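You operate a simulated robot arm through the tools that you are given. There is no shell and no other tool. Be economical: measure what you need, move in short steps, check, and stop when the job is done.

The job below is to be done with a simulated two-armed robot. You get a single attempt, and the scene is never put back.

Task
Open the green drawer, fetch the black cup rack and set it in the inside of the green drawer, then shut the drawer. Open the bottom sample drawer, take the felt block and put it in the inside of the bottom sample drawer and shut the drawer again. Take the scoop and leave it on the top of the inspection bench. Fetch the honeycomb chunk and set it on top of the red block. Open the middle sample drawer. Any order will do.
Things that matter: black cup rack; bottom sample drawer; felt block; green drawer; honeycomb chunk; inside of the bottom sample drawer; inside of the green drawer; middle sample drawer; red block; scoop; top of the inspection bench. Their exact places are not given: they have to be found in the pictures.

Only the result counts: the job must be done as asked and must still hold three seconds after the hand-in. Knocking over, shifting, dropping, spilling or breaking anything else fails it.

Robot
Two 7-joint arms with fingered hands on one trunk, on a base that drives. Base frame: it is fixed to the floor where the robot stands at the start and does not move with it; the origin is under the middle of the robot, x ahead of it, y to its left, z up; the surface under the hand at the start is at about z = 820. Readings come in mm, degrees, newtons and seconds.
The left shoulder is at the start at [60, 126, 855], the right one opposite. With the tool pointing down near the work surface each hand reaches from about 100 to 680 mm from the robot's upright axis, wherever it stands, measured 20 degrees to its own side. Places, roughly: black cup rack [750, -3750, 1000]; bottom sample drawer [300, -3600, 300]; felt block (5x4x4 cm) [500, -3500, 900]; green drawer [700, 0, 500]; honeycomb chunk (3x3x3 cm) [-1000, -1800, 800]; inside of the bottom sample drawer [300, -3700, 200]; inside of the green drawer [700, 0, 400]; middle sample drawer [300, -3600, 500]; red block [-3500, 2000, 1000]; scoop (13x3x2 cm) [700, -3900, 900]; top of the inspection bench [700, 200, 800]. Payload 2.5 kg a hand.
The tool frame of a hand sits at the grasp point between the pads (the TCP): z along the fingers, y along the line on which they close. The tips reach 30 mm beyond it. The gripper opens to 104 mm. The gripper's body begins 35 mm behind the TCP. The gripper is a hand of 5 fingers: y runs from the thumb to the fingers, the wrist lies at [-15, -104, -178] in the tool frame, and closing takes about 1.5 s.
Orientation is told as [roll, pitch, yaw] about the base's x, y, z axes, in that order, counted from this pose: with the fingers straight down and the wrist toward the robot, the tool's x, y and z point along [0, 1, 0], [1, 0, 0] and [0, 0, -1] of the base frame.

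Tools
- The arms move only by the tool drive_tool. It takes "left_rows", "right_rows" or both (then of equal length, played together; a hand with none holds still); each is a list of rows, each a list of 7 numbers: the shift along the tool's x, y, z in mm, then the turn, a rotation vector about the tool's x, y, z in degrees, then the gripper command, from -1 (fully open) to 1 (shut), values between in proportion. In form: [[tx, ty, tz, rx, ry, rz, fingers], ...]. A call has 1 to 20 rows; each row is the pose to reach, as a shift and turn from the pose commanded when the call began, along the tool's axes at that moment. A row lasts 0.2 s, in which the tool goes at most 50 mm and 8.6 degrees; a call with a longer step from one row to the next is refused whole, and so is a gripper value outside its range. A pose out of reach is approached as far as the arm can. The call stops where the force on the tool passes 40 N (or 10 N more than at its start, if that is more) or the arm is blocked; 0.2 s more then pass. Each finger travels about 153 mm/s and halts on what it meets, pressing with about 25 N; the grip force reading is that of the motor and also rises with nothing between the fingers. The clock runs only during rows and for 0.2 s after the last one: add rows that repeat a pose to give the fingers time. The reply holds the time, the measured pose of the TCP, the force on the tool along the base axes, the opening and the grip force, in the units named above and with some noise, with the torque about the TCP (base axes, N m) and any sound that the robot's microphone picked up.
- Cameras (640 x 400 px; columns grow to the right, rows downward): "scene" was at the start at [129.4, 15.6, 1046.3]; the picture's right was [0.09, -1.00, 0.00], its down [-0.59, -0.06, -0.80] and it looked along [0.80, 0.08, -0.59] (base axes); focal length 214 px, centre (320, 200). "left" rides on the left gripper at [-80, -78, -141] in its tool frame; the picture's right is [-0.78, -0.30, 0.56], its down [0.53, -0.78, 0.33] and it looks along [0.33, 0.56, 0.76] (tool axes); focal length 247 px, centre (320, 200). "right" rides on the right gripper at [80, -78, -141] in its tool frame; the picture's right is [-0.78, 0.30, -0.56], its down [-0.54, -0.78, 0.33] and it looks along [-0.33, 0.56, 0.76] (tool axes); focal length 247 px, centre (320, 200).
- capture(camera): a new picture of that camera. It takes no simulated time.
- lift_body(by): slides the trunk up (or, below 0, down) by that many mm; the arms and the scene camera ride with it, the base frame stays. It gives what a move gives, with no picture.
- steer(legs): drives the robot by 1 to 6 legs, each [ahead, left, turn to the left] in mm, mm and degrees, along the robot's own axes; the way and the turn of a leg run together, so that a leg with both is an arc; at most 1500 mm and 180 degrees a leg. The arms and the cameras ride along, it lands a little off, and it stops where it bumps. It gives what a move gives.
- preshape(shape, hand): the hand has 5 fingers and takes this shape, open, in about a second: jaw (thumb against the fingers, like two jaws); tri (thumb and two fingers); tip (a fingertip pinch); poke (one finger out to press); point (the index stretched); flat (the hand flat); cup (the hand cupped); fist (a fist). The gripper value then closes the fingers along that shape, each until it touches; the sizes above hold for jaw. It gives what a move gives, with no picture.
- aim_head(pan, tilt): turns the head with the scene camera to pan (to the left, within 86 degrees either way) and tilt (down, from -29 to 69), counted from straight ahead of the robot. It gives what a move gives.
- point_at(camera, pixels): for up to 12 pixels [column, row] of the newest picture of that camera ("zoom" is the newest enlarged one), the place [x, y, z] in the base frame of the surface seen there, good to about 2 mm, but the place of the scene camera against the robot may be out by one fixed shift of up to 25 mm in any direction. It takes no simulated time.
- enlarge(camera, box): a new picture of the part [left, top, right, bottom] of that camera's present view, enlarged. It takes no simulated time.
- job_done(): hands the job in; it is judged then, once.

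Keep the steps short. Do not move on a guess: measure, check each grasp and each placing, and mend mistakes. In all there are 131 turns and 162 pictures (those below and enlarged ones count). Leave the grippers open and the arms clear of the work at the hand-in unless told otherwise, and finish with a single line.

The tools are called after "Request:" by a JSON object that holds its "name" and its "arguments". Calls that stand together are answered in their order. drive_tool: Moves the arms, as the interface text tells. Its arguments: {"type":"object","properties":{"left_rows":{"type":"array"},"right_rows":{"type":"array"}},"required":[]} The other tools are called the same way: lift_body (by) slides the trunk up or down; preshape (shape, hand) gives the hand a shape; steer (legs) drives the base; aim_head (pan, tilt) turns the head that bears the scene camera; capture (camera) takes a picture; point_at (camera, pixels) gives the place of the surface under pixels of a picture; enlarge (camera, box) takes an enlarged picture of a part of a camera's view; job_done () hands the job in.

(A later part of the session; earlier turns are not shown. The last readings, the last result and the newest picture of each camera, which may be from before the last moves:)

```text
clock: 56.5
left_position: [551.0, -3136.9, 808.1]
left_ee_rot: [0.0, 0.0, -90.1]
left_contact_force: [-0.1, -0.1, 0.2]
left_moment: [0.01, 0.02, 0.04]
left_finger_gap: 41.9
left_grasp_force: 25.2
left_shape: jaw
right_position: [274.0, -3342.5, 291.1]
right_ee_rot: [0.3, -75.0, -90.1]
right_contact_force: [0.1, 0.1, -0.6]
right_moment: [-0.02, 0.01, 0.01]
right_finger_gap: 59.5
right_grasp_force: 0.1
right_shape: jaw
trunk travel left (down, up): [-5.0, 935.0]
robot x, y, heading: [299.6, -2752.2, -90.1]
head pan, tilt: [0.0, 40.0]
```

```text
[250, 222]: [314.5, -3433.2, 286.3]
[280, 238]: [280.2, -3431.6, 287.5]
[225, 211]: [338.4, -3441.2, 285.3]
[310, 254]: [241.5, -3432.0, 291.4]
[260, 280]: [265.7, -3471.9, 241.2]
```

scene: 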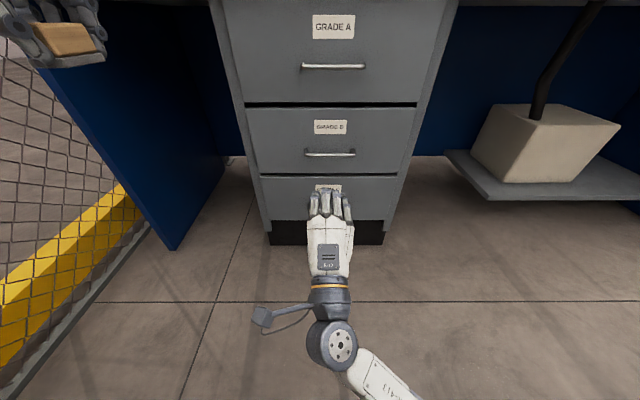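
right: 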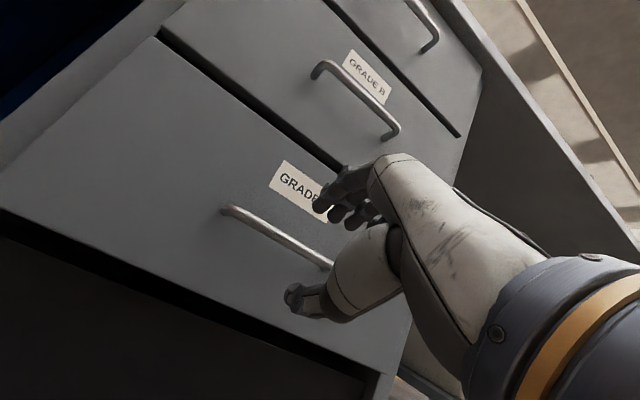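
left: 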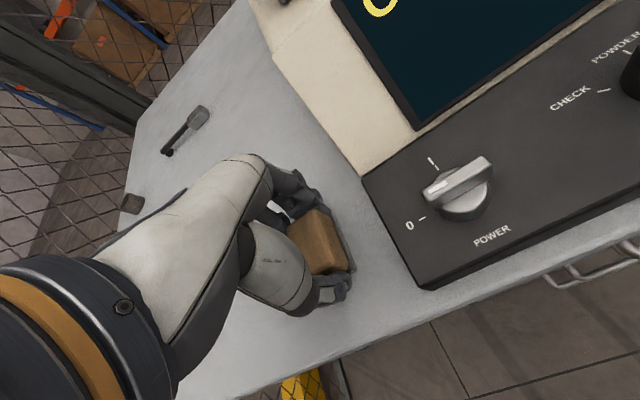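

Bar ≈[272,-3436,288]. Advance and close.

Request:
{"name": "drive_tool", "arguments": {"right_rows": [[0, 10, 41, 0, 0, 0, -0.15], [0, 20, 83, 0, 0, 0, -0.15], [0, 20, 83, 0, 0, 0, 0.4], [0, 20, 83, 0, 0, 0, 1], [0, 20, 83, 0, 0, 0, 1], [0, 20, 83, 0, 0, 0, 1], [0, 20, 83, 0, 0, 0, 1]]}}

Request:
{"name": "drive_tool", "arguments": {"right_rows": [[0, -9, -35, 0, 0, 0, 1], [0, -19, -70, 0, 0, 0, 1], [0, -28, -105, 0, 0, 0, 1], [0, -37, -140, 0, 0, 0, 1], [0, -47, -175, 0, 0, 0, 1], [0, -57, -212, 0, 0, 0, 1]]}}

Request:
{"name": "capture", "arguments": {"camera": "scene"}}

```text
clock: 58.1
left_position: [551.4, -3138.6, 809.5]
left_ee_rot: [0.0, -0.1, -90.0]
left_contact_force: [-0.5, 0.2, -0.3]
left_moment: [0.01, 0.0, 0.04]
left_finger_gap: 42.1
left_grasp_force: 24.6
left_shape: jaw
right_position: [263.5, -3391.6, 320.7]
right_ee_rot: [0.2, -75.0, -89.9]
right_contact_force: [-0.3, -0.1, -0.7]
right_moment: [-0.03, 0.02, 0.01]
right_finger_gap: 0.1
right_grasp_force: 25.2
right_shape: jaw
right hand out of reach, approached as far as the arm can: row 1, 2, 3, 4, 5, 6, 7
trunk travel left (down, up): [-5.0, 935.0]
robot x, y, heading: [293.5, -2749.6, -90.1]
head pan, tilt: [0.0, 40.0]
```

```text
clock: 59.5
left_position: [552.2, -3139.1, 809.7]
left_ee_rot: [0.1, -0.1, -90.1]
left_contact_force: [0.6, 0.0, -0.4]
left_moment: [0.0, -0.01, -0.02]
left_finger_gap: 42.1
left_grasp_force: 25.2
left_shape: jaw
right_position: [260.2, -3170.2, 319.7]
right_ee_rot: [-0.1, -74.9, -89.8]
right_contact_force: [-0.2, 0.1, 0.5]
right_moment: [0.02, -0.05, 0.0]
right_finger_gap: 0.1
right_grasp_force: 25.1
right_shape: jaw
trunk travel left (down, up): [-5.0, 935.0]
robot x, y, heading: [298.3, -2750.3, -90.3]
head pan, tilt: [0.0, 40.0]
```

```text
132 pictures are left
```

scene: 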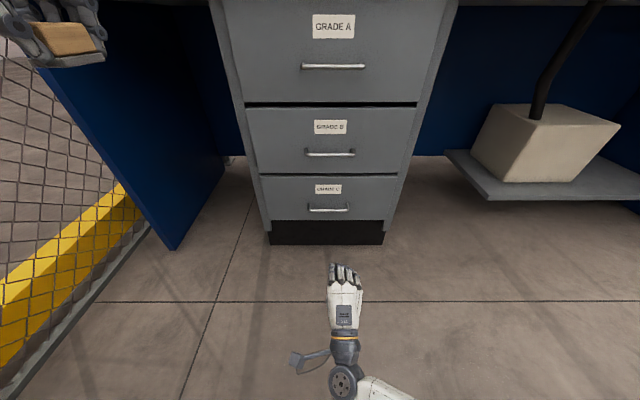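

It was out of reach, as the base is too far. I open the hand, drive 110 mm ahead, then grasp.

Request:
{"name": "drive_tool", "arguments": {"right_rows": [[0, 0, 0, 0, 0, 0, 0.4], [0, 0, 0, 0, 0, 0, -0.15], [0, 0, 0, 0, 0, 0, -0.15]]}}

Request:
{"name": "steer", "arguments": {"legs": [[112, 0, 0]]}}

```text
clock: 60.3
left_position: [552.8, -3140.5, 808.6]
left_ee_rot: [0.0, 0.0, -90.1]
left_contact_force: [0.0, -0.2, -0.9]
left_moment: [-0.02, -0.02, 0.03]
left_finger_gap: 42.1
left_grasp_force: 25.0
left_shape: jaw
right_position: [261.3, -3170.8, 320.5]
right_ee_rot: [0.1, -74.9, -89.9]
right_contact_force: [0.3, -0.1, 0.0]
right_moment: [-0.01, -0.01, 0.02]
right_finger_gap: 59.3
right_grasp_force: 0.1
right_shape: jaw
trunk travel left (down, up): [-5.0, 935.0]
robot x, y, heading: [294.8, -2748.7, -90.1]
head pan, tilt: [0.0, 40.0]
```

```text
clock: 61.5
left_position: [553.1, -3251.1, 810.4]
left_ee_rot: [0.0, 0.0, -90.0]
left_contact_force: [1.5, -0.7, 0.3]
left_moment: [-0.03, -0.01, -0.01]
left_finger_gap: 42.0
left_grasp_force: 25.0
left_shape: jaw
right_position: [260.2, -3283.6, 319.6]
right_ee_rot: [0.1, -74.8, -89.9]
right_contact_force: [-0.6, -0.1, -0.1]
right_moment: [0.0, -0.03, 0.02]
right_finger_gap: 59.4
right_grasp_force: 0.1
right_shape: jaw
trunk travel left (down, up): [-5.0, 935.0]
robot x, y, heading: [297.6, -2864.7, -89.9]
head pan, tilt: [0.0, 40.0]
```

Request:
{"name": "drive_tool", "arguments": {"right_rows": [[6, -10, 20, 0, 0, 0, -0.15], [12, -14, 66, 0, 0, 0, -0.15], [12, -4, 106, 0, 0, 0, -0.15], [12, 7, 146, 0, 0, 0, -0.15], [12, 7, 146, 0, 0, 0, 0.4], [12, 7, 146, 0, 0, 0, 1], [12, 7, 146, 0, 0, 0, 1], [12, 7, 146, 0, 0, 0, 1]]}}

Request:
{"name": "capture", "arguments": {"camera": "right"}}

```text
clock: 63.3
left_position: [553.2, -3250.8, 809.3]
left_ee_rot: [0.0, 0.0, -90.0]
left_contact_force: [0.8, -0.2, 0.3]
left_moment: [-0.02, 0.02, 0.03]
left_finger_gap: 41.9
left_grasp_force: 24.9
left_shape: jaw
right_position: [272.4, -3426.3, 287.3]
right_ee_rot: [-0.1, -74.8, -89.8]
right_contact_force: [0.4, -1.1, -2.2]
right_moment: [-0.02, 0.16, -0.03]
right_finger_gap: 0.0
right_grasp_force: 25.0
right_shape: jaw
trunk travel left (down, up): [-5.0, 935.0]
robot x, y, heading: [297.5, -2859.9, -90.0]
head pan, tilt: [0.0, 40.0]
```

```text
131 pictures are left
```

right: 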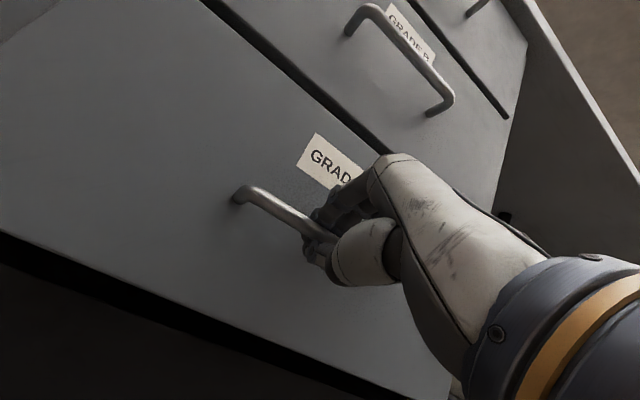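

Wrapped round the bar as before. Pull 210 mm.

Request:
{"name": "drive_tool", "arguments": {"right_rows": [[0, -5, -19, 0, 0, 0, 1], [0, -14, -53, 0, 0, 0, 1], [0, -24, -88, 0, 0, 0, 1], [0, -33, -122, 0, 0, 0, 1], [0, -42, -157, 0, 0, 0, 1], [0, -54, -203, 0, 0, 0, 1]]}}

Request:
{"name": "aim_head", "arguments": {"pan": 0, "tilt": 60}}

Request:
{"name": "capture", "arguments": {"camera": "scene"}}

```text
clock: 64.7
left_position: [552.1, -3251.4, 808.7]
left_ee_rot: [0.0, 0.0, -90.1]
left_contact_force: [0.7, 0.0, -1.3]
left_moment: [0.01, -0.01, 0.02]
left_finger_gap: 41.9
left_grasp_force: 25.0
left_shape: jaw
right_position: [272.1, -3214.5, 288.1]
right_ee_rot: [-0.3, -74.6, -89.5]
right_contact_force: [1.2, -0.3, -11.3]
right_moment: [0.05, 0.02, 0.06]
right_finger_gap: 0.0
right_grasp_force: 24.8
right_shape: jaw
trunk travel left (down, up): [-5.0, 935.0]
robot x, y, heading: [298.0, -2860.8, -89.8]
head pan, tilt: [0.0, 40.0]
```

```text
clock: 65.6
left_position: [551.9, -3252.3, 809.1]
left_ee_rot: [0.1, 0.0, -90.0]
left_contact_force: [0.3, -0.3, -0.7]
left_moment: [0.0, -0.01, 0.02]
left_finger_gap: 42.0
left_grasp_force: 24.8
left_shape: jaw
right_position: [272.0, -3216.3, 288.1]
right_ee_rot: [-0.1, -74.8, -89.8]
right_contact_force: [-0.2, 1.1, -13.0]
right_moment: [0.07, 0.08, 0.06]
right_finger_gap: 0.0
right_grasp_force: 24.7
right_shape: jaw
trunk travel left (down, up): [-5.0, 935.0]
robot x, y, heading: [297.3, -2866.4, -89.6]
head pan, tilt: [0.0, 60.0]
```

```text
130 pictures are left
```

scene: 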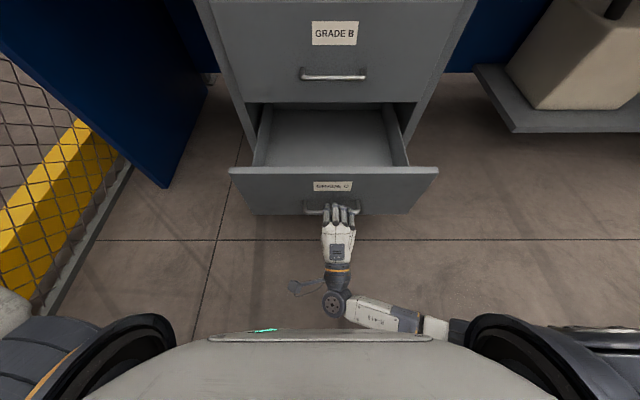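

Request:
{"name": "point_at", "arguments": {"camera": "scene", "pixels": [[330, 140], [330, 120], [330, 168], [252, 166], [410, 166], [330, 110], [330, 160], [300, 140], [232, 172], [436, 172]]}}

```text
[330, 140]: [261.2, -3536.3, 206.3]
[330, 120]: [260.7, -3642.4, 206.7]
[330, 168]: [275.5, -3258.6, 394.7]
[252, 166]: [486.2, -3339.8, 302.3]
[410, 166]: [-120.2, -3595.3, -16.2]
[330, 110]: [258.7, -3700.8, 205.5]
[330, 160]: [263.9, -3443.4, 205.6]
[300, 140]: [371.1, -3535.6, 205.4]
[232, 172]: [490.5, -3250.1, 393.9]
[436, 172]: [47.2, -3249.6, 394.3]
```

Drawer floor ≈ z 221, front top ≈ 409, open to y≈-3258. I bring the left hand with the felt over the drawer, tilted back 15° so the wrist clears the front.

Request:
{"name": "drive_tool", "arguments": {"left_rows": [[-39, 3, 18, 0, 0, 0, 0.6], [-78, 6, 36, 0, 0, 0, 0.6], [-116, 10, 54, 0, 0, 0, 0.6], [-155, 13, 73, 0, 0, 0, 0.6], [-194, 16, 91, 0, 0, 0, 0.6], [-232, 20, 110, 0, 0, 0, 0.6], [-232, 32, 150, 3, 0, 0, 0.6], [-232, 44, 190, 6, 0, 0, 0.6], [-232, 56, 230, 9, 0, 0, 0.6], [-232, 68, 270, 12, 0, 0, 0.6], [-232, 80, 310, 15, 0, 0, 0.6], [-232, 93, 350, 15, 0, 0, 0.6]]}}

Request:
{"name": "capture", "arguments": {"camera": "scene"}}

Request:
{"name": "capture", "arguments": {"camera": "left"}}

```text
clock: 68.2
left_position: [321.4, -3343.8, 458.0]
left_ee_rot: [0.0, 15.0, -90.1]
left_contact_force: [0.2, 0.7, -0.7]
left_moment: [-0.02, -0.05, 0.01]
left_finger_gap: 41.9
left_grasp_force: 24.5
left_shape: jaw
right_position: [272.2, -3215.0, 288.4]
right_ee_rot: [0.0, -74.8, -89.8]
right_contact_force: [1.3, -0.7, -13.4]
right_moment: [0.1, 0.09, 0.08]
right_finger_gap: 0.0
right_grasp_force: 24.8
right_shape: jaw
trunk travel left (down, up): [-5.0, 935.0]
robot x, y, heading: [298.7, -2860.6, -90.1]
head pan, tilt: [0.0, 60.0]
```

```text
129 pictures are left
```

scene: 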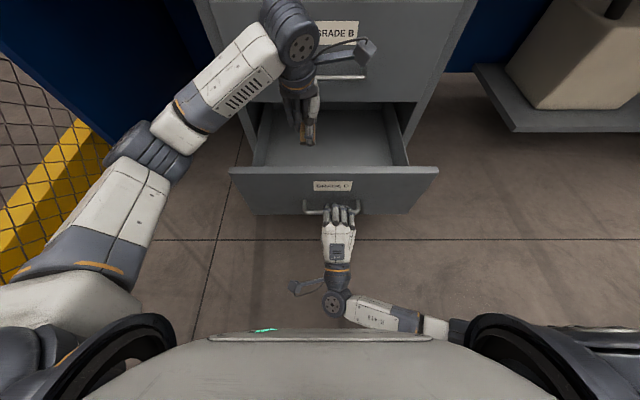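

```text
128 pictures are left
```

left: 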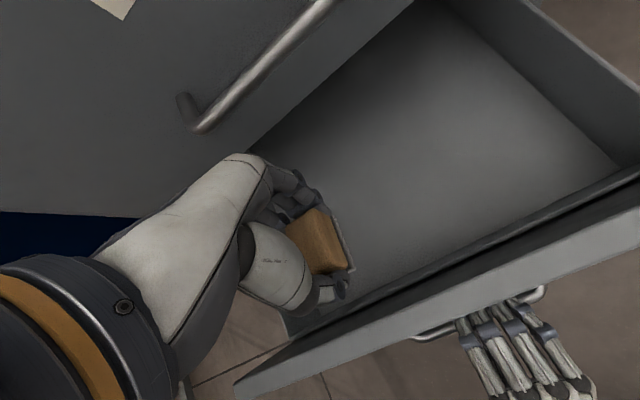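

Request:
{"name": "point_at", "arguments": {"camera": "left", "pixels": [[420, 180], [400, 260], [355, 275], [420, 285], [330, 240], [345, 300], [300, 310], [260, 390], [390, 290], [350, 240]]}}

```text
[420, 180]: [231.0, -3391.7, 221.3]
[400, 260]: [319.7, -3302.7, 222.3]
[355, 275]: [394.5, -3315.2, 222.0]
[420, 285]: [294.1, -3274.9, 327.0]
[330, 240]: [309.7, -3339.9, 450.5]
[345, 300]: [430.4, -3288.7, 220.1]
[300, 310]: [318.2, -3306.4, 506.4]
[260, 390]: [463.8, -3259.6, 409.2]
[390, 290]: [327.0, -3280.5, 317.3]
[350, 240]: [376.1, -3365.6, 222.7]
```

Floor at 222. Lower by 193 mm and 12 mm inward, then release to a 60 mm gap.

Request:
{"name": "drive_tool", "arguments": {"left_rows": [[0, 12, 37, 0, 0, 0, 0.6], [0, 25, 73, 0, 0, 0, 0.6], [0, 37, 110, 0, 0, 0, 0.6], [0, 49, 146, 0, 0, 0, 0.6], [0, 61, 179, 0, 0, 0, 0.6]]}}

Request:
{"name": "capture", "arguments": {"camera": "left"}}

```text
clock: 69.4
left_position: [318.8, -3356.4, 271.2]
left_ee_rot: [0.0, 15.0, -90.1]
left_contact_force: [-0.2, -0.5, -0.9]
left_moment: [0.01, 0.04, -0.01]
left_finger_gap: 42.0
left_grasp_force: 24.7
left_shape: jaw
right_position: [273.9, -3216.4, 287.4]
right_ee_rot: [0.0, -74.8, -89.8]
right_contact_force: [0.3, -1.3, -12.8]
right_moment: [0.07, 0.07, 0.08]
right_finger_gap: 0.0
right_grasp_force: 25.2
right_shape: jaw
trunk travel left (down, up): [-5.0, 935.0]
robot x, y, heading: [295.9, -2864.7, -90.3]
head pan, tilt: [0.0, 60.0]
```

```text
127 pictures are left
```

left: 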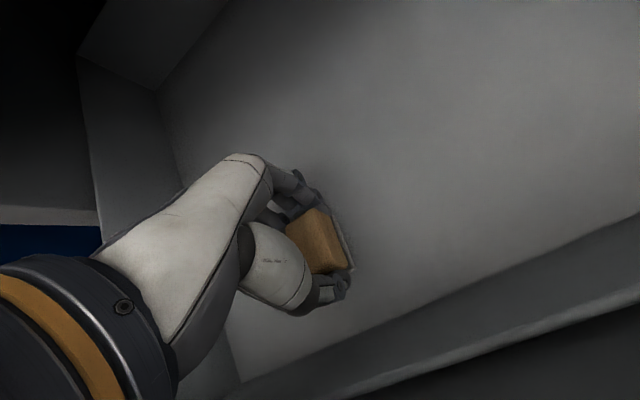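

Release: slight lower, open to 60 mm, then rise straight up along the reverse path.

Request:
{"name": "drive_tool", "arguments": {"left_rows": [[0, 1, 6, 0, 0, 0, 0.6], [0, 1, 6, 0, 0, 0, 0.2], [0, 1, 6, 0, 0, 0, -0.15], [0, 1, 6, 0, 0, 0, -0.15], [0, 1, 6, 0, 0, 0, -0.15], [0, -3, -30, 0, 0, 0, -0.15], [0, -15, -70, 0, 0, 0, -0.15], [0, -27, -110, 0, 0, 0, -0.15], [0, -39, -146, 0, 0, 0, -0.15], [0, -50, -180, 0, 0, 0, -0.15]]}}

Request:
{"name": "capture", "arguments": {"camera": "left"}}

```text
clock: 71.6
left_position: [321.2, -3354.7, 457.7]
left_ee_rot: [0.0, 15.1, -90.0]
left_contact_force: [0.2, 0.3, 0.4]
left_moment: [0.03, 0.0, -0.01]
left_finger_gap: 59.4
left_grasp_force: 0.0
left_shape: jaw
right_position: [272.5, -3215.8, 288.3]
right_ee_rot: [-0.1, -74.8, -89.8]
right_contact_force: [0.3, -1.3, -11.5]
right_moment: [0.04, 0.05, 0.08]
right_finger_gap: 0.0
right_grasp_force: 26.0
right_shape: jaw
trunk travel left (down, up): [-5.0, 935.0]
robot x, y, heading: [300.7, -2862.8, -90.2]
head pan, tilt: [0.0, 60.0]
```

```text
126 pictures are left
```

left: 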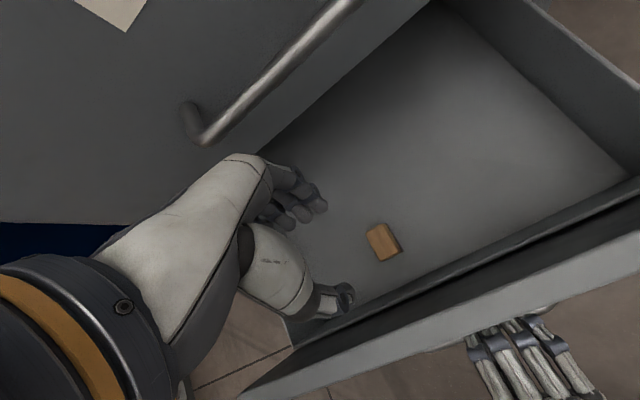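

Felt lies in the drawer. Left hand retreats up and left; then the right hand pushes the drawer shut.

Request:
{"name": "drive_tool", "arguments": {"left_rows": [[0, -22, -37, 0, 0, 0, -0.15], [0, -44, -73, -3, 0, 0, -0.15], [0, -66, -110, -6, 0, 0, -0.15], [0, -88, -146, -9, 0, 0, -0.15], [0, -110, -183, -12, 0, 0, -0.15], [0, -131, -219, -15, 0, 0, -0.15], [40, -131, -219, -15, 0, 0, -0.5], [80, -131, -219, -15, 0, 0, -1], [120, -131, -219, -15, 0, 0, -1], [160, -131, -219, -15, 0, 0, -1], [200, -131, -219, -15, 0, 0, -1], [232, -131, -219, -15, 0, 0, -1], [232, -131, -219, -15, 0, 0, -1]], "right_rows": [[0, 0, 0, 0, 0, 0, 1], [0, 0, 0, 0, 0, 0, 1], [0, 0, 0, 0, 0, 0, 1], [0, 0, 0, 0, 0, 0, 1], [0, 0, 0, 0, 0, 0, 1], [0, 0, 0, 0, 0, 0, 1], [0, 9, 34, 0, 0, 0, 1], [0, 18, 68, 0, 0, 0, 1], [0, 27, 102, 0, 0, 0, 1], [0, 37, 137, 0, 0, 0, 1], [0, 46, 172, 0, 0, 0, 1], [0, 53, 198, 0, 0, 0, 1], [0, 56, 209, 0, 0, 0, 1]]}}

Request:
{"name": "capture", "arguments": {"camera": "scene"}}

```text
clock: 74.4
left_position: [553.3, -3285.2, 703.7]
left_ee_rot: [0.0, 0.1, -90.1]
left_contact_force: [-0.7, 0.1, -0.1]
left_moment: [-0.01, -0.01, -0.01]
left_finger_gap: 103.6
left_grasp_force: 0.1
left_shape: jaw
right_position: [273.8, -3432.8, 289.2]
right_ee_rot: [0.2, -74.8, -90.0]
right_contact_force: [-1.5, -1.1, -9.7]
right_moment: [0.02, 0.06, 0.04]
right_finger_gap: 0.4
right_grasp_force: 25.1
right_shape: jaw
trunk travel left (down, up): [-5.0, 935.0]
robot x, y, heading: [296.6, -2863.4, -90.0]
head pan, tilt: [0.0, 60.0]
```

```text
125 pictures are left
```

scene: 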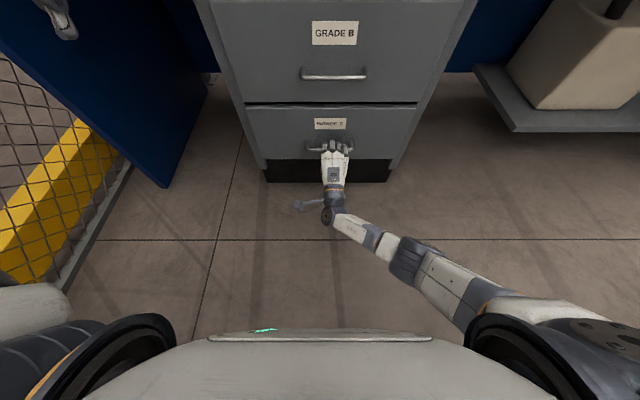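

Drawer is shut. I release and withdraw the right hand, then raise the trunk and look left/ahead for room near the rack and scoop.

Request:
{"name": "drive_tool", "arguments": {"right_rows": [[0, 0, 0, 0, 0, 0, 0.4], [0, 0, 0, 0, 0, 0, -0.15], [0, 0, 0, 0, 0, 0, -0.3], [0, 0, 0, 0, 0, 0, -0.3], [0, -5, -19, 0, 0, 0, -0.3], [0, -15, -57, 0, 0, 0, -0.3], [0, -26, -96, 0, 0, 0, -0.3], [0, -38, -143, 0, 0, 0, -0.3]]}}

Request:
{"name": "lift_body", "arguments": {"by": 320}}

Request:
{"name": "aim_head", "arguments": {"pan": 30, "tilt": 45}}

Request:
{"name": "capture", "arguments": {"camera": "scene"}}

Request:
{"name": "point_at", "arguments": {"camera": "scene", "pixels": [[50, 300], [20, 350], [100, 250], [100, 200], [200, 200]]}}

```text
clock: 76.2
left_position: [552.0, -3285.2, 704.1]
left_ee_rot: [0.0, 0.0, -90.0]
left_contact_force: [0.4, 0.8, 0.1]
left_moment: [-0.02, 0.02, 0.0]
left_finger_gap: 103.3
left_grasp_force: 0.1
left_shape: jaw
right_position: [271.9, -3285.6, 290.8]
right_ee_rot: [0.0, -74.9, -89.9]
right_contact_force: [-0.8, -0.6, -0.8]
right_moment: [0.01, -0.04, -0.01]
right_finger_gap: 67.1
right_grasp_force: 0.0
right_shape: jaw
trunk travel left (down, up): [-5.0, 935.0]
robot x, y, heading: [298.7, -2864.1, -90.0]
head pan, tilt: [0.0, 60.0]
```

```text
clock: 79.3
left_position: [552.4, -3285.3, 1023.3]
left_ee_rot: [0.1, 0.0, -89.9]
left_contact_force: [0.2, 0.5, -0.3]
left_moment: [0.0, -0.02, -0.01]
left_finger_gap: 103.9
left_grasp_force: 0.1
left_shape: jaw
right_position: [272.5, -3284.5, 610.2]
right_ee_rot: [0.1, -74.9, -90.0]
right_contact_force: [0.3, -0.6, 0.0]
right_moment: [0.02, -0.04, 0.03]
right_finger_gap: 67.1
right_grasp_force: 0.0
right_shape: jaw
trunk travel left (down, up): [-325.0, 615.0]
robot x, y, heading: [294.7, -2863.2, -89.8]
head pan, tilt: [0.0, 60.0]
```

```text
clock: 80.3
left_position: [552.3, -3285.8, 1023.2]
left_ee_rot: [0.0, 0.1, -90.0]
left_contact_force: [0.6, -0.6, -0.2]
left_moment: [-0.01, -0.01, 0.0]
left_finger_gap: 103.7
left_grasp_force: 0.0
left_shape: jaw
right_position: [273.1, -3286.8, 610.4]
right_ee_rot: [0.1, -74.9, -90.0]
right_contact_force: [-0.2, -0.3, -0.3]
right_moment: [0.01, 0.0, 0.0]
right_finger_gap: 67.0
right_grasp_force: 0.1
right_shape: jaw
trunk travel left (down, up): [-325.0, 615.0]
robot x, y, heading: [298.1, -2864.4, -90.0]
head pan, tilt: [30.0, 45.0]
```

```text
124 pictures are left
```

scene: 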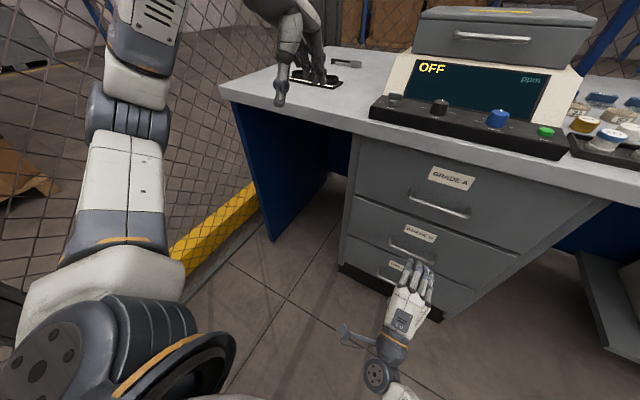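

```text
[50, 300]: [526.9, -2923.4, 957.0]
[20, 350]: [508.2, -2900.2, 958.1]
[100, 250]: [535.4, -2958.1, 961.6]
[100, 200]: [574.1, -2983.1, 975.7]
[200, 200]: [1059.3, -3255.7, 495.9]
```

The fence is at x≈1059, so there's room to stand near x≈640. I first turn the right hand to point down and raise it above bench level.

Request:
{"name": "drive_tool", "arguments": {"right_rows": [[0, 36, -14, 0, 0, 0, -0.6], [0, 72, -29, 4, 0, 0, -1], [0, 108, -43, 12, 0, 0, -1], [0, 144, -57, 20, 0, 0, -1], [0, 180, -71, 28, 0, 0, -1], [0, 216, -86, 36, 0, 0, -1], [0, 252, -100, 44, 0, 0, -1], [0, 288, -115, 52, 0, 0, -1], [0, 323, -129, 60, 0, 0, -1], [0, 358, -143, 68, 0, 0, -1], [0, 393, -157, 75, 0, 0, -1]]}}

Request:
{"name": "steer", "arguments": {"legs": [[150, 340, 0]]}}

Request:
{"name": "aim_head", "arguments": {"pan": 10, "tilt": 40}}

Request:
{"name": "capture", "arguments": {"camera": "scene"}}

```text
clock: 81.7
left_position: [552.5, -3284.9, 1023.4]
left_ee_rot: [0.0, 0.0, -90.1]
left_contact_force: [0.2, -0.3, -0.8]
left_moment: [0.02, 0.01, 0.03]
left_finger_gap: 103.4
left_grasp_force: 0.1
left_shape: jaw
right_position: [235.6, -3264.9, 794.5]
right_ee_rot: [-17.3, -41.7, -79.5]
right_contact_force: [-0.6, 0.7, -0.5]
right_moment: [-0.01, 0.03, -0.05]
right_finger_gap: 104.0
right_grasp_force: 0.1
right_shape: jaw
trunk travel left (down, up): [-325.0, 615.0]
robot x, y, heading: [298.0, -2864.6, -90.0]
head pan, tilt: [30.0, 45.0]
stopped in row 6 (right hand): the arm was blocked; the commanded pose is now the measured one
```

```text
clock: 83.7
left_position: [823.0, -3406.4, 1026.8]
left_ee_rot: [0.6, -0.1, -89.4]
left_contact_force: [0.1, -0.7, 0.0]
left_moment: [0.0, 0.01, 0.02]
left_finger_gap: 103.6
left_grasp_force: 0.1
left_shape: jaw
right_position: [509.6, -3388.7, 793.8]
right_ee_rot: [-16.4, -41.9, -79.4]
right_contact_force: [0.9, -0.6, -0.3]
right_moment: [0.01, 0.0, 0.0]
right_finger_gap: 104.1
right_grasp_force: 0.0
right_shape: jaw
trunk travel left (down, up): [-325.0, 615.0]
robot x, y, heading: [571.7, -2988.2, -89.3]
head pan, tilt: [30.0, 45.0]
stopped in leg 1: the robot was blocked; the commanded pose is now the measured one
```

```text
clock: 84.5
left_position: [822.2, -3406.4, 1026.7]
left_ee_rot: [0.7, -0.1, -89.5]
left_contact_force: [0.9, 0.5, -0.2]
left_moment: [0.02, -0.04, -0.03]
left_finger_gap: 103.7
left_grasp_force: 0.0
left_shape: jaw
right_position: [509.1, -3388.0, 793.0]
right_ee_rot: [-16.4, -41.9, -79.7]
right_contact_force: [-0.7, 0.2, -0.7]
right_moment: [0.0, -0.03, 0.0]
right_finger_gap: 104.1
right_grasp_force: 0.1
right_shape: jaw
trunk travel left (down, up): [-325.0, 615.0]
robot x, y, heading: [573.4, -2988.9, -89.6]
head pan, tilt: [10.0, 40.0]
```

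```text
123 pictures are left
```

scene: 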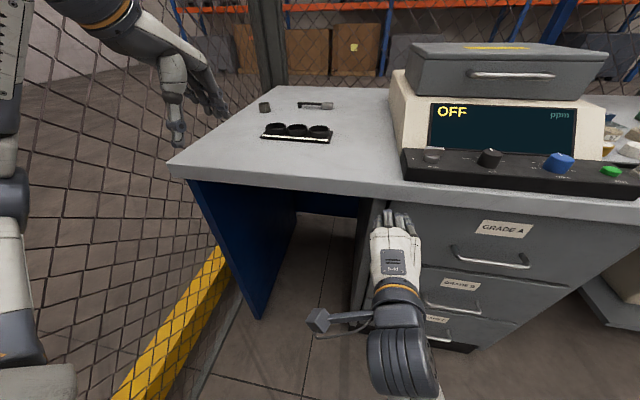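

Blocked, probably the left elbow against the fence. I back off 150 mm and right 60, then get the right hand upright at bench height.

Request:
{"name": "steer", "arguments": {"legs": [[-130, -70, -0.5]]}}

Request:
{"name": "drive_tool", "arguments": {"right_rows": [[-22, 22, -24, 7.1, 2, 0.7, -1], [-43, 45, -48, 14.2, 3.9, 1.3, -1], [-65, 67, -71, 21.4, 5.9, 2, -1], [-86, 90, -95, 28.5, 7.9, 2.7, -1], [-108, 113, -119, 35.6, 9.8, 3.3, -1], [-129, 135, -143, 42.8, 11.8, 4, -1]]}}

```text
clock: 85.8
left_position: [758.9, -3280.2, 1022.9]
left_ee_rot: [0.0, 0.1, -90.0]
left_contact_force: [0.4, -0.1, 0.5]
left_moment: [0.02, -0.01, 0.02]
left_finger_gap: 103.8
left_grasp_force: 0.0
left_shape: jaw
right_position: [440.7, -3258.8, 794.1]
right_ee_rot: [-17.2, -41.8, -79.7]
right_contact_force: [0.9, 0.7, 0.2]
right_moment: [0.01, 0.02, -0.03]
right_finger_gap: 103.7
right_grasp_force: 0.2
right_shape: jaw
trunk travel left (down, up): [-325.0, 615.0]
robot x, y, heading: [503.6, -2856.8, -90.2]
head pan, tilt: [10.0, 40.0]
```

```text
clock: 86.7
left_position: [757.8, -3279.0, 1023.0]
left_ee_rot: [0.1, 0.2, -90.1]
left_contact_force: [-0.7, -0.5, 0.0]
left_moment: [-0.02, 0.05, 0.03]
left_finger_gap: 103.8
left_grasp_force: 0.1
left_shape: jaw
right_position: [367.5, -3288.4, 864.1]
right_ee_rot: [-14.7, -21.0, -88.8]
right_contact_force: [0.1, 0.5, 0.5]
right_moment: [-0.01, -0.02, 0.0]
right_finger_gap: 103.8
right_grasp_force: 0.1
right_shape: jaw
right hand out of reach, approached as far as the arm can: row 1, 2, 3, 4
trunk travel left (down, up): [-325.0, 615.0]
robot x, y, heading: [503.0, -2860.0, -90.0]
head pan, tilt: [10.0, 40.0]
stopped in row 4 (right hand): the arm was blocked; the commanded pose is now the measured one
```

Some progress; I continue rotating upright while moving further out, where the arm has more freedom.

Request:
{"name": "drive_tool", "arguments": {"right_rows": [[-14, 24, -20, 0, 0, 0, -1], [-28, 48, -40, 4, 3, 0, -1], [-41, 72, -60, 9, 6, -0.5, -1], [-55, 95, -80, 15, 10, -1, -1], [-68, 119, -101, 20.8, 14.5, -1.5, -1]]}}

Request:
{"name": "capture", "arguments": {"camera": "scene"}}

```text
clock: 87.9
left_position: [757.7, -3279.2, 1022.7]
left_ee_rot: [-0.1, 0.0, -90.0]
left_contact_force: [0.5, 0.3, 0.1]
left_moment: [-0.04, 0.0, 0.02]
left_finger_gap: 103.8
left_grasp_force: 0.0
left_shape: jaw
right_position: [320.1, -3380.2, 1019.1]
right_ee_rot: [0.1, -0.2, -89.8]
right_contact_force: [0.5, -0.3, -0.1]
right_moment: [-0.01, 0.02, 0.0]
right_finger_gap: 103.8
right_grasp_force: 0.0
right_shape: jaw
right hand out of reach, approached as far as the arm can: row 2, 3, 4, 5
trunk travel left (down, up): [-325.0, 615.0]
robot x, y, heading: [501.3, -2859.9, -90.1]
head pan, tilt: [10.0, 40.0]
```

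```text
122 pictures are left
```

scene: 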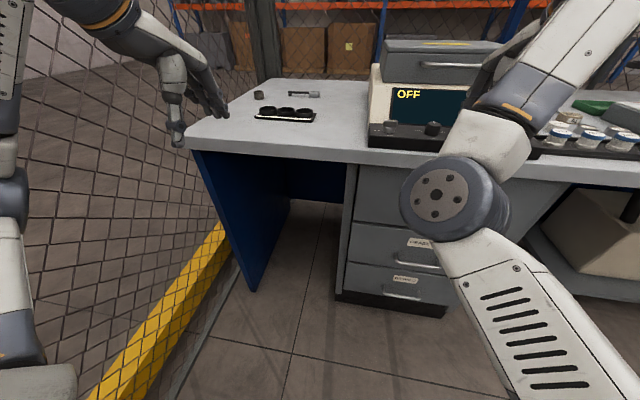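

Both hands are upright. Plan: the left hand takes the rack on this trip, and the scoop on a second trip together with opening the middle drawer. I retract the right hand and bring the left hand inward, then drive closer.

Request:
{"name": "drive_tool", "arguments": {"right_rows": [[0, -45, 0, 0, 0, 0, -1], [0, -90, 0, 0, 0, 0, -1], [0, -135, 0, 0, 0, 0, -1], [0, -180, 0, 0, 0, 0, -1]], "left_rows": [[-20, 0, -5, 0, 0, 0, -1], [-40, 0, -10, 0, 0, 0, -1], [-60, 0, -15, 0, 0, 0, -1], [-80, 0, -20, 0, 0, 0, -1]]}}

Request:
{"name": "steer", "arguments": {"legs": [[210, 45, 0]]}}

Request:
{"name": "capture", "arguments": {"camera": "left"}}

```text
clock: 88.9
left_position: [678.3, -3280.0, 1042.5]
left_ee_rot: [0.0, 0.1, -90.0]
left_contact_force: [0.6, -0.2, -0.1]
left_moment: [-0.02, 0.02, -0.02]
left_finger_gap: 103.7
left_grasp_force: 0.0
left_shape: jaw
right_position: [230.9, -3285.6, 1054.0]
right_ee_rot: [0.4, 0.1, -90.1]
right_contact_force: [0.3, -0.1, 0.4]
right_moment: [0.03, 0.02, -0.03]
right_finger_gap: 104.0
right_grasp_force: 0.0
right_shape: jaw
right hand out of reach, approached as far as the arm can: row 1, 2, 3, 4
trunk travel left (down, up): [-325.0, 615.0]
robot x, y, heading: [502.4, -2855.3, -90.2]
head pan, tilt: [10.0, 40.0]
```

```text
clock: 90.6
left_position: [724.1, -3489.7, 1043.7]
left_ee_rot: [0.0, 0.1, -89.9]
left_contact_force: [0.3, 0.2, -0.1]
left_moment: [-0.01, 0.01, -0.05]
left_finger_gap: 103.7
left_grasp_force: 0.1
left_shape: jaw
right_position: [277.0, -3495.5, 1055.6]
right_ee_rot: [0.4, -0.2, -90.0]
right_contact_force: [0.4, -0.8, 0.2]
right_moment: [-0.01, 0.01, 0.0]
right_finger_gap: 103.8
right_grasp_force: 0.1
right_shape: jaw
trunk travel left (down, up): [-325.0, 615.0]
robot x, y, heading: [547.2, -3069.0, -90.0]
head pan, tilt: [10.0, 40.0]
```

```text
121 pictures are left
```

left: 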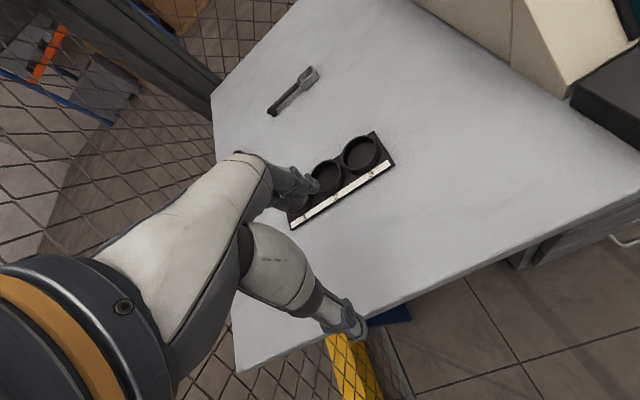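

Rack is clearly visible. I enlarge and measure.

Request:
{"name": "enlarge", "arguments": {"camera": "left", "box": [260, 110, 420, 240]}}

Request:
{"name": "point_at", "arguments": {"camera": "left", "pixels": [[396, 164], [376, 131], [291, 229], [362, 155], [328, 178], [342, 195], [362, 185], [345, 147], [380, 165], [362, 138], [330, 220], [350, 172]]}}

```text
3.08 times, centred on (340, 175) of left
```

zoom: 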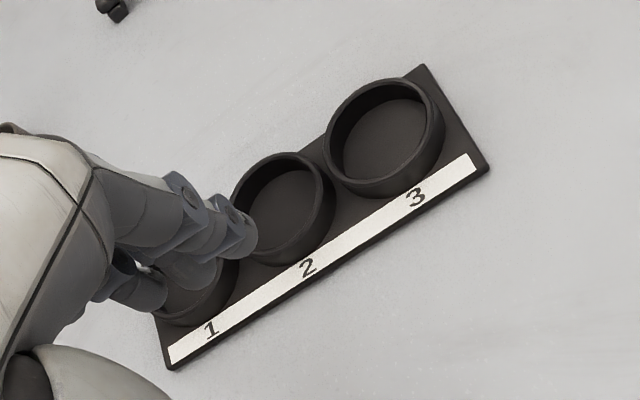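

```text
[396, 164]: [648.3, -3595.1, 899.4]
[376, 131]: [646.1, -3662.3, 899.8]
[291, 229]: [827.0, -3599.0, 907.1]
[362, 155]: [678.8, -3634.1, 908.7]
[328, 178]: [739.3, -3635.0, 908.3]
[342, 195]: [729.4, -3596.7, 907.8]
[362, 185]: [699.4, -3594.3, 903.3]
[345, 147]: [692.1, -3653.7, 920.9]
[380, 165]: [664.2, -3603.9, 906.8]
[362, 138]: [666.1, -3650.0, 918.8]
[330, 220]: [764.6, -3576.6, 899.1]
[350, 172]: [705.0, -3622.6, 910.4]
```

Rack plate x 648–827, y −3595…−3662, top z≈907; cup 2 centre ≈[739,−3634]. I grip cup 2 from outside: move over it, lower to z≈939, close.

Request:
{"name": "drive_tool", "arguments": {"left_rows": [[4, 37, 0, 0, 0, 0, -1], [8, 74, 0, 0, 0, 0, -1], [12, 110, 15, 0, 0, 0, -1], [15, 144, 40, 0, 0, 0, -1], [15, 144, 75, 0, 0, 0, -1], [15, 144, 104, 0, 0, 0, -1]]}}

Request:
{"name": "capture", "arguments": {"camera": "left"}}

```text
clock: 92.0
left_position: [737.7, -3633.1, 940.8]
left_ee_rot: [0.0, 0.0, -89.9]
left_contact_force: [0.8, 0.1, -0.7]
left_moment: [0.02, -0.02, 0.01]
left_finger_gap: 103.7
left_grasp_force: 0.1
left_shape: jaw
right_position: [275.8, -3496.3, 1055.5]
right_ee_rot: [0.4, -0.2, -90.2]
right_contact_force: [0.1, -0.2, -0.4]
right_moment: [-0.01, 0.0, -0.01]
right_finger_gap: 103.8
right_grasp_force: 0.0
right_shape: jaw
trunk travel left (down, up): [-325.0, 615.0]
robot x, y, heading: [551.8, -3068.2, -89.9]
head pan, tilt: [10.0, 40.0]
```

```text
119 pictures are left
```

left: 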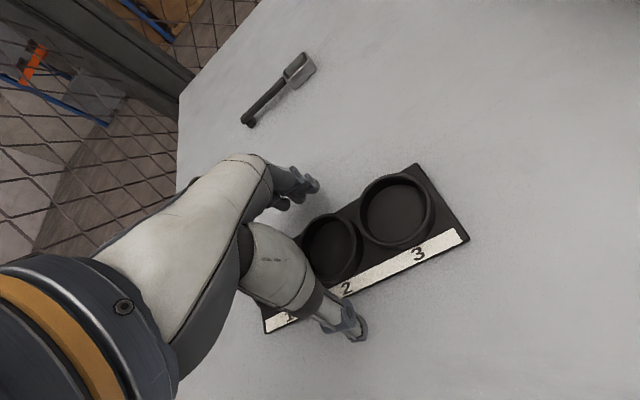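

Thumb and fingers straddle cup 2. Close.

Request:
{"name": "drive_tool", "arguments": {"left_rows": [[0, 0, 1, 0, 0, 0, -0.5], [0, 0, 1, 0, 0, 0, 0], [0, 0, 1, 0, 0, 0, 0.5], [0, 0, 1, 0, 0, 0, 0.6], [0, 0, 1, 0, 0, 0, 0.6], [0, 0, 1, 0, 0, 0, 0.6]]}}

Request:
{"name": "capture", "arguments": {"camera": "left"}}

```text
clock: 93.4
left_position: [737.2, -3632.3, 939.8]
left_ee_rot: [0.1, 0.1, -90.0]
left_contact_force: [-0.7, 1.0, -0.2]
left_moment: [0.02, -0.01, 0.01]
left_finger_gap: 48.6
left_grasp_force: 25.2
left_shape: jaw
right_position: [276.1, -3494.8, 1054.3]
right_ee_rot: [0.4, -0.2, -90.1]
right_contact_force: [0.3, 0.2, 0.6]
right_moment: [0.03, 0.01, 0.0]
right_finger_gap: 103.8
right_grasp_force: 0.1
right_shape: jaw
trunk travel left (down, up): [-325.0, 615.0]
robot x, y, heading: [549.8, -3067.8, -90.0]
head pan, tilt: [10.0, 40.0]
```

```text
118 pictures are left
```

left: 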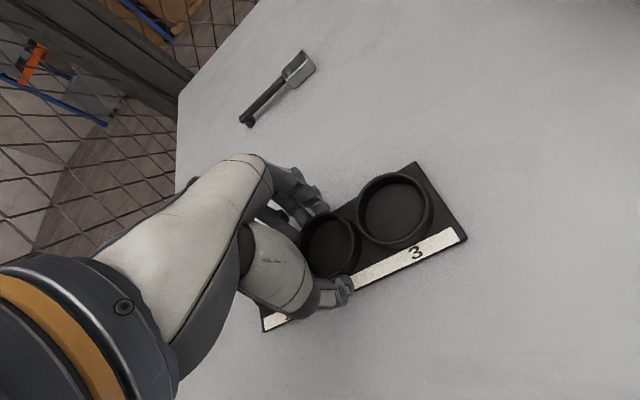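

Gripped at 48.6 mm. Lift 80 mm and check, pulling back a little.

Request:
{"name": "drive_tool", "arguments": {"left_rows": [[0, 0, -15, 0, 0, 0, 0.6], [0, 0, -40, 0, 0, 0, 0.6], [0, 0, -80, 0, 0, 0, 0.6], [0, -40, -100, 0, 0, 0, 0.6], [0, -85, -110, 0, 0, 0, 0.6], [0, -130, -110, 0, 0, 0, 0.6], [0, -175, -110, 0, 0, 0, 0.6]]}}

Request:
{"name": "capture", "arguments": {"camera": "left"}}

```text
clock: 95.0
left_position: [738.0, -3455.4, 1047.5]
left_ee_rot: [-0.1, 0.0, -89.9]
left_contact_force: [-1.2, -0.4, -5.7]
left_moment: [0.02, 0.05, 0.01]
left_finger_gap: 48.4
left_grasp_force: 25.1
left_shape: jaw
right_position: [275.6, -3494.9, 1054.5]
right_ee_rot: [0.4, -0.2, -90.2]
right_contact_force: [0.9, -0.2, 0.1]
right_moment: [0.03, -0.02, 0.0]
right_finger_gap: 103.8
right_grasp_force: 0.1
right_shape: jaw
trunk travel left (down, up): [-325.0, 615.0]
robot x, y, heading: [546.5, -3068.6, -90.1]
head pan, tilt: [10.0, 40.0]
```

```text
117 pictures are left
```

left: 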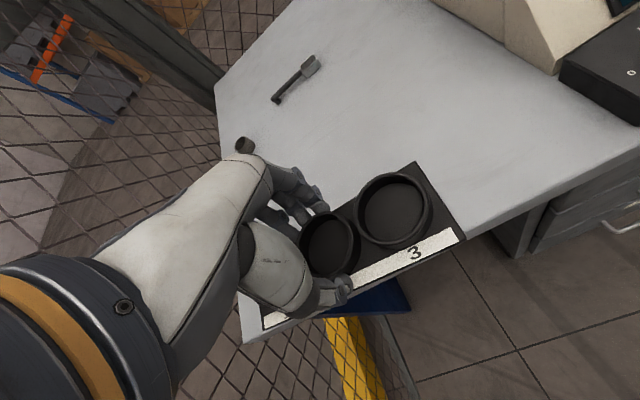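

Rack is firmly held. I back off, shift right, turn around and drive up the corridor.

Request:
{"name": "steer", "arguments": {"legs": [[-300, 0, 0], [0, -600, 0], [0, 0, 180], [1450, 0, 0]]}}

Request:
{"name": "aim_head", "arguments": {"pan": 0, "tilt": 30}}

Request:
{"name": "capture", "arguments": {"camera": "scene"}}

```text
clock: 114.1
left_position: [-220.1, -924.3, 1049.3]
left_ee_rot: [0.0, 0.1, 89.2]
left_contact_force: [-0.2, 0.1, -5.7]
left_moment: [-0.01, -0.03, -0.02]
left_finger_gap: 47.7
left_grasp_force: 25.1
left_shape: jaw
right_position: [242.0, -890.5, 1055.9]
right_ee_rot: [0.4, -0.2, 89.1]
right_contact_force: [-0.4, 1.7, -0.5]
right_moment: [0.03, 0.01, 0.0]
right_finger_gap: 103.9
right_grasp_force: 0.1
right_shape: jaw
trunk travel left (down, up): [-325.0, 615.0]
robot x, y, heading: [-39.1, -1313.8, 89.2]
head pan, tilt: [10.0, 40.0]
```

```text
clock: 114.9
left_position: [-219.4, -923.2, 1047.8]
left_ee_rot: [0.0, 0.2, 89.2]
left_contact_force: [-0.9, -0.4, -5.5]
left_moment: [0.0, -0.01, -0.01]
left_finger_gap: 47.6
left_grasp_force: 24.9
left_shape: jaw
right_position: [241.8, -891.1, 1055.3]
right_ee_rot: [0.5, -0.2, 89.0]
right_contact_force: [-0.2, 0.0, -0.5]
right_moment: [-0.02, -0.02, -0.01]
right_finger_gap: 104.0
right_grasp_force: 0.1
right_shape: jaw
trunk travel left (down, up): [-325.0, 615.0]
robot x, y, heading: [-35.3, -1312.6, 89.4]
head pan, tilt: [0.0, 30.0]
```

```text
116 pictures are left
```

scene: 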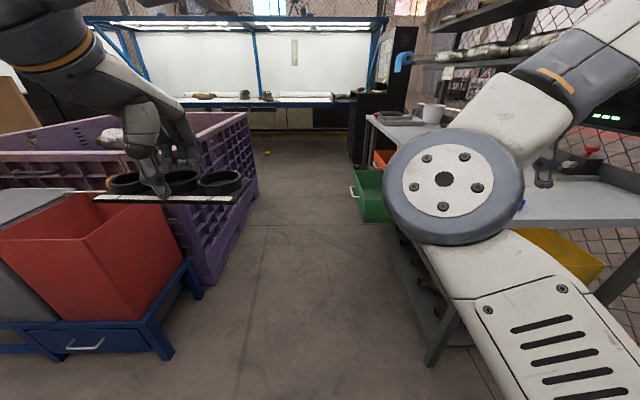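

A purple crate and red bin stand opposite the bench. I measure the crate edge and the green drawer's front.

Request:
{"name": "point_at", "arguments": {"camera": "scene", "pixels": [[250, 120], [235, 220], [215, 270], [255, 170], [195, 280], [172, 355], [354, 190], [366, 200], [390, 175], [365, 172], [180, 230], [375, 120]]}}

Request:
{"name": "enlarge", "arguments": {"camera": "scene", "box": [320, 90, 440, 250]}}

```text
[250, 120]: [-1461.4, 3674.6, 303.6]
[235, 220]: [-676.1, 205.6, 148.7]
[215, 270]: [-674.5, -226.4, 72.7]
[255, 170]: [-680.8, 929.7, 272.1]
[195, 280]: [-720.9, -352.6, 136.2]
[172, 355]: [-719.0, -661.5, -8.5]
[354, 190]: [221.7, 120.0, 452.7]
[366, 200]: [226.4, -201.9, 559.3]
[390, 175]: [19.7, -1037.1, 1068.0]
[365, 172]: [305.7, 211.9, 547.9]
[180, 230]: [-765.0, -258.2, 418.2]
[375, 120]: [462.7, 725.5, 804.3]
```

```text
2.50 times, centred on (380, 170) of scene
```

zoom: 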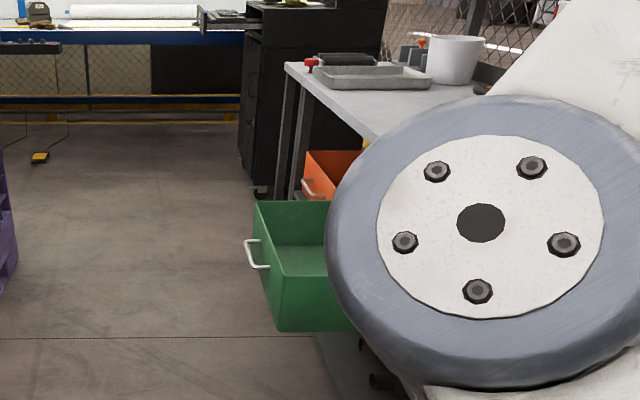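

The drawer is still open 250 mm (front at x≈225); crate edge at x≈−678. I move to x≈−250, turn right to face the bench, and strafe left to y≈−100.

Request:
{"name": "steer", "arguments": {"legs": [[250, 210, 0.6], [0, 0, -90], [0, 960, 0]]}}

Request:
{"name": "aim_head", "arguments": {"pan": 0, "tilt": 45}}

Request:
{"name": "capture", "arguments": {"camera": "scene"}}

```text
clock: 125.5
left_position: [157.4, 92.5, 1047.1]
left_ee_rot: [0.0, 0.1, -0.3]
left_contact_force: [-0.3, 0.1, -6.5]
left_moment: [-0.03, -0.01, 0.02]
left_finger_gap: 47.3
left_grasp_force: 24.7
left_shape: jaw
right_position: [192.5, -368.2, 1054.6]
right_ee_rot: [0.4, -0.2, -0.5]
right_contact_force: [0.2, 0.1, 0.0]
right_moment: [-0.03, 0.02, -0.01]
right_finger_gap: 103.8
right_grasp_force: 0.1
right_shape: jaw
trunk travel left (down, up): [-325.0, 615.0]
robot x, y, heading: [-234.7, -95.5, -0.1]
head pan, tilt: [0.0, 30.0]
```

```text
clock: 126.3
left_position: [156.7, 92.7, 1047.7]
left_ee_rot: [0.0, 0.0, -0.3]
left_contact_force: [0.6, -0.2, -6.1]
left_moment: [0.0, 0.01, -0.01]
left_finger_gap: 47.4
left_grasp_force: 24.8
left_shape: jaw
right_position: [192.6, -370.3, 1055.7]
right_ee_rot: [0.6, -0.1, -0.4]
right_contact_force: [0.1, -0.7, -0.7]
right_moment: [0.02, -0.01, 0.02]
right_finger_gap: 104.1
right_grasp_force: 0.1
right_shape: jaw
trunk travel left (down, up): [-325.0, 615.0]
robot x, y, heading: [-236.3, -96.2, -0.1]
head pan, tilt: [0.0, 45.0]
```

```text
114 pictures are left
```

scene: 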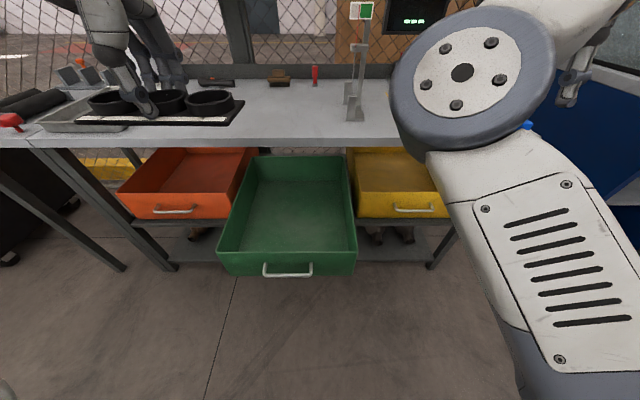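

I lower the trunk by 315, then move the left hand over the drawer at z≈650.

Request:
{"name": "lift_body", "arguments": {"by": -315}}

Request:
{"name": "drive_tool", "arguments": {"left_rows": [[-17, 36, 16, 0, 0, 0, 0.6], [-35, 72, 32, 0, 0, 0, 0.6], [-52, 107, 48, 0, 0, 0, 0.6], [-70, 143, 64, 0, 0, 0, 0.6], [-87, 178, 80, 0, 0, 0, 0.6]]}}

Request:
{"name": "capture", "arguments": {"camera": "left"}}

Request:
{"name": "capture", "arguments": {"camera": "scene"}}

```text
clock: 129.4
left_position: [156.4, 94.2, 732.9]
left_ee_rot: [-0.1, 0.1, -0.3]
left_contact_force: [-0.6, 0.6, -5.4]
left_moment: [0.0, -0.04, 0.01]
left_finger_gap: 47.4
left_grasp_force: 25.1
left_shape: jaw
right_position: [192.8, -369.9, 739.3]
right_ee_rot: [0.4, -0.3, -0.4]
right_contact_force: [-0.7, -0.8, -0.1]
right_moment: [-0.02, -0.01, 0.0]
right_finger_gap: 104.0
right_grasp_force: 0.0
right_shape: jaw
trunk travel left (down, up): [-10.0, 930.0]
robot x, y, heading: [-234.5, -95.4, -0.3]
head pan, tilt: [0.0, 45.0]
```

```text
clock: 130.6
left_position: [335.6, 4.6, 652.3]
left_ee_rot: [0.1, 0.1, -0.3]
left_contact_force: [-0.2, -0.2, -6.1]
left_moment: [-0.02, -0.02, 0.01]
left_finger_gap: 47.3
left_grasp_force: 24.9
left_shape: jaw
right_position: [193.7, -369.4, 740.3]
right_ee_rot: [0.4, -0.2, -0.5]
right_contact_force: [0.3, -0.3, 0.2]
right_moment: [-0.01, 0.01, 0.0]
right_finger_gap: 103.8
right_grasp_force: 0.1
right_shape: jaw
trunk travel left (down, up): [-10.0, 930.0]
robot x, y, heading: [-231.2, -94.9, -0.3]
head pan, tilt: [0.0, 45.0]
```

```text
113 pictures are left
```

left: 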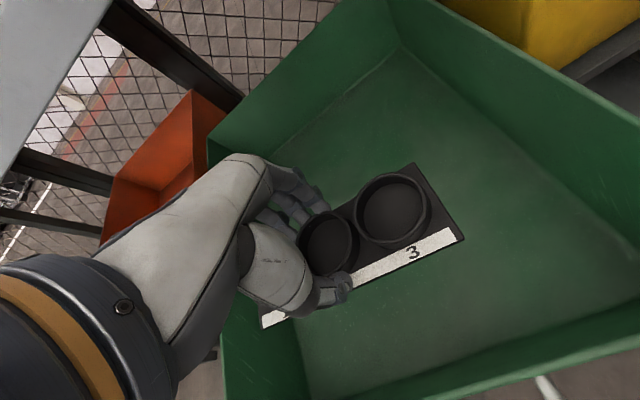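

```text
112 pictures are left
```

scene: 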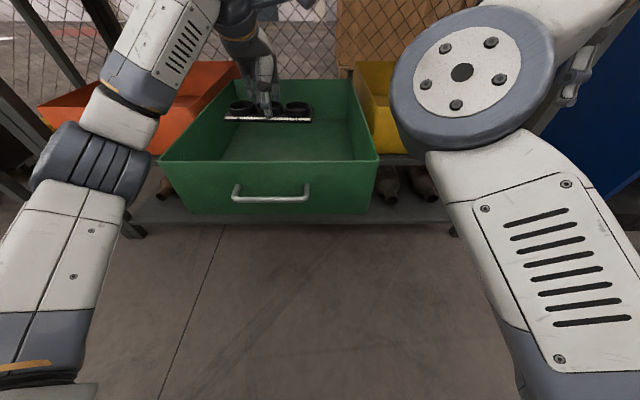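

Request:
{"name": "point_at", "arguments": {"camera": "left", "pixels": [[480, 280], [400, 120], [290, 350], [420, 300], [225, 340], [330, 380]]}}

```text
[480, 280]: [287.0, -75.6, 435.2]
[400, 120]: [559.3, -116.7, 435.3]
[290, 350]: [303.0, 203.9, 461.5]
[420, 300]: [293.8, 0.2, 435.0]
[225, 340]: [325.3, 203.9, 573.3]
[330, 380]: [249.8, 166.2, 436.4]
```

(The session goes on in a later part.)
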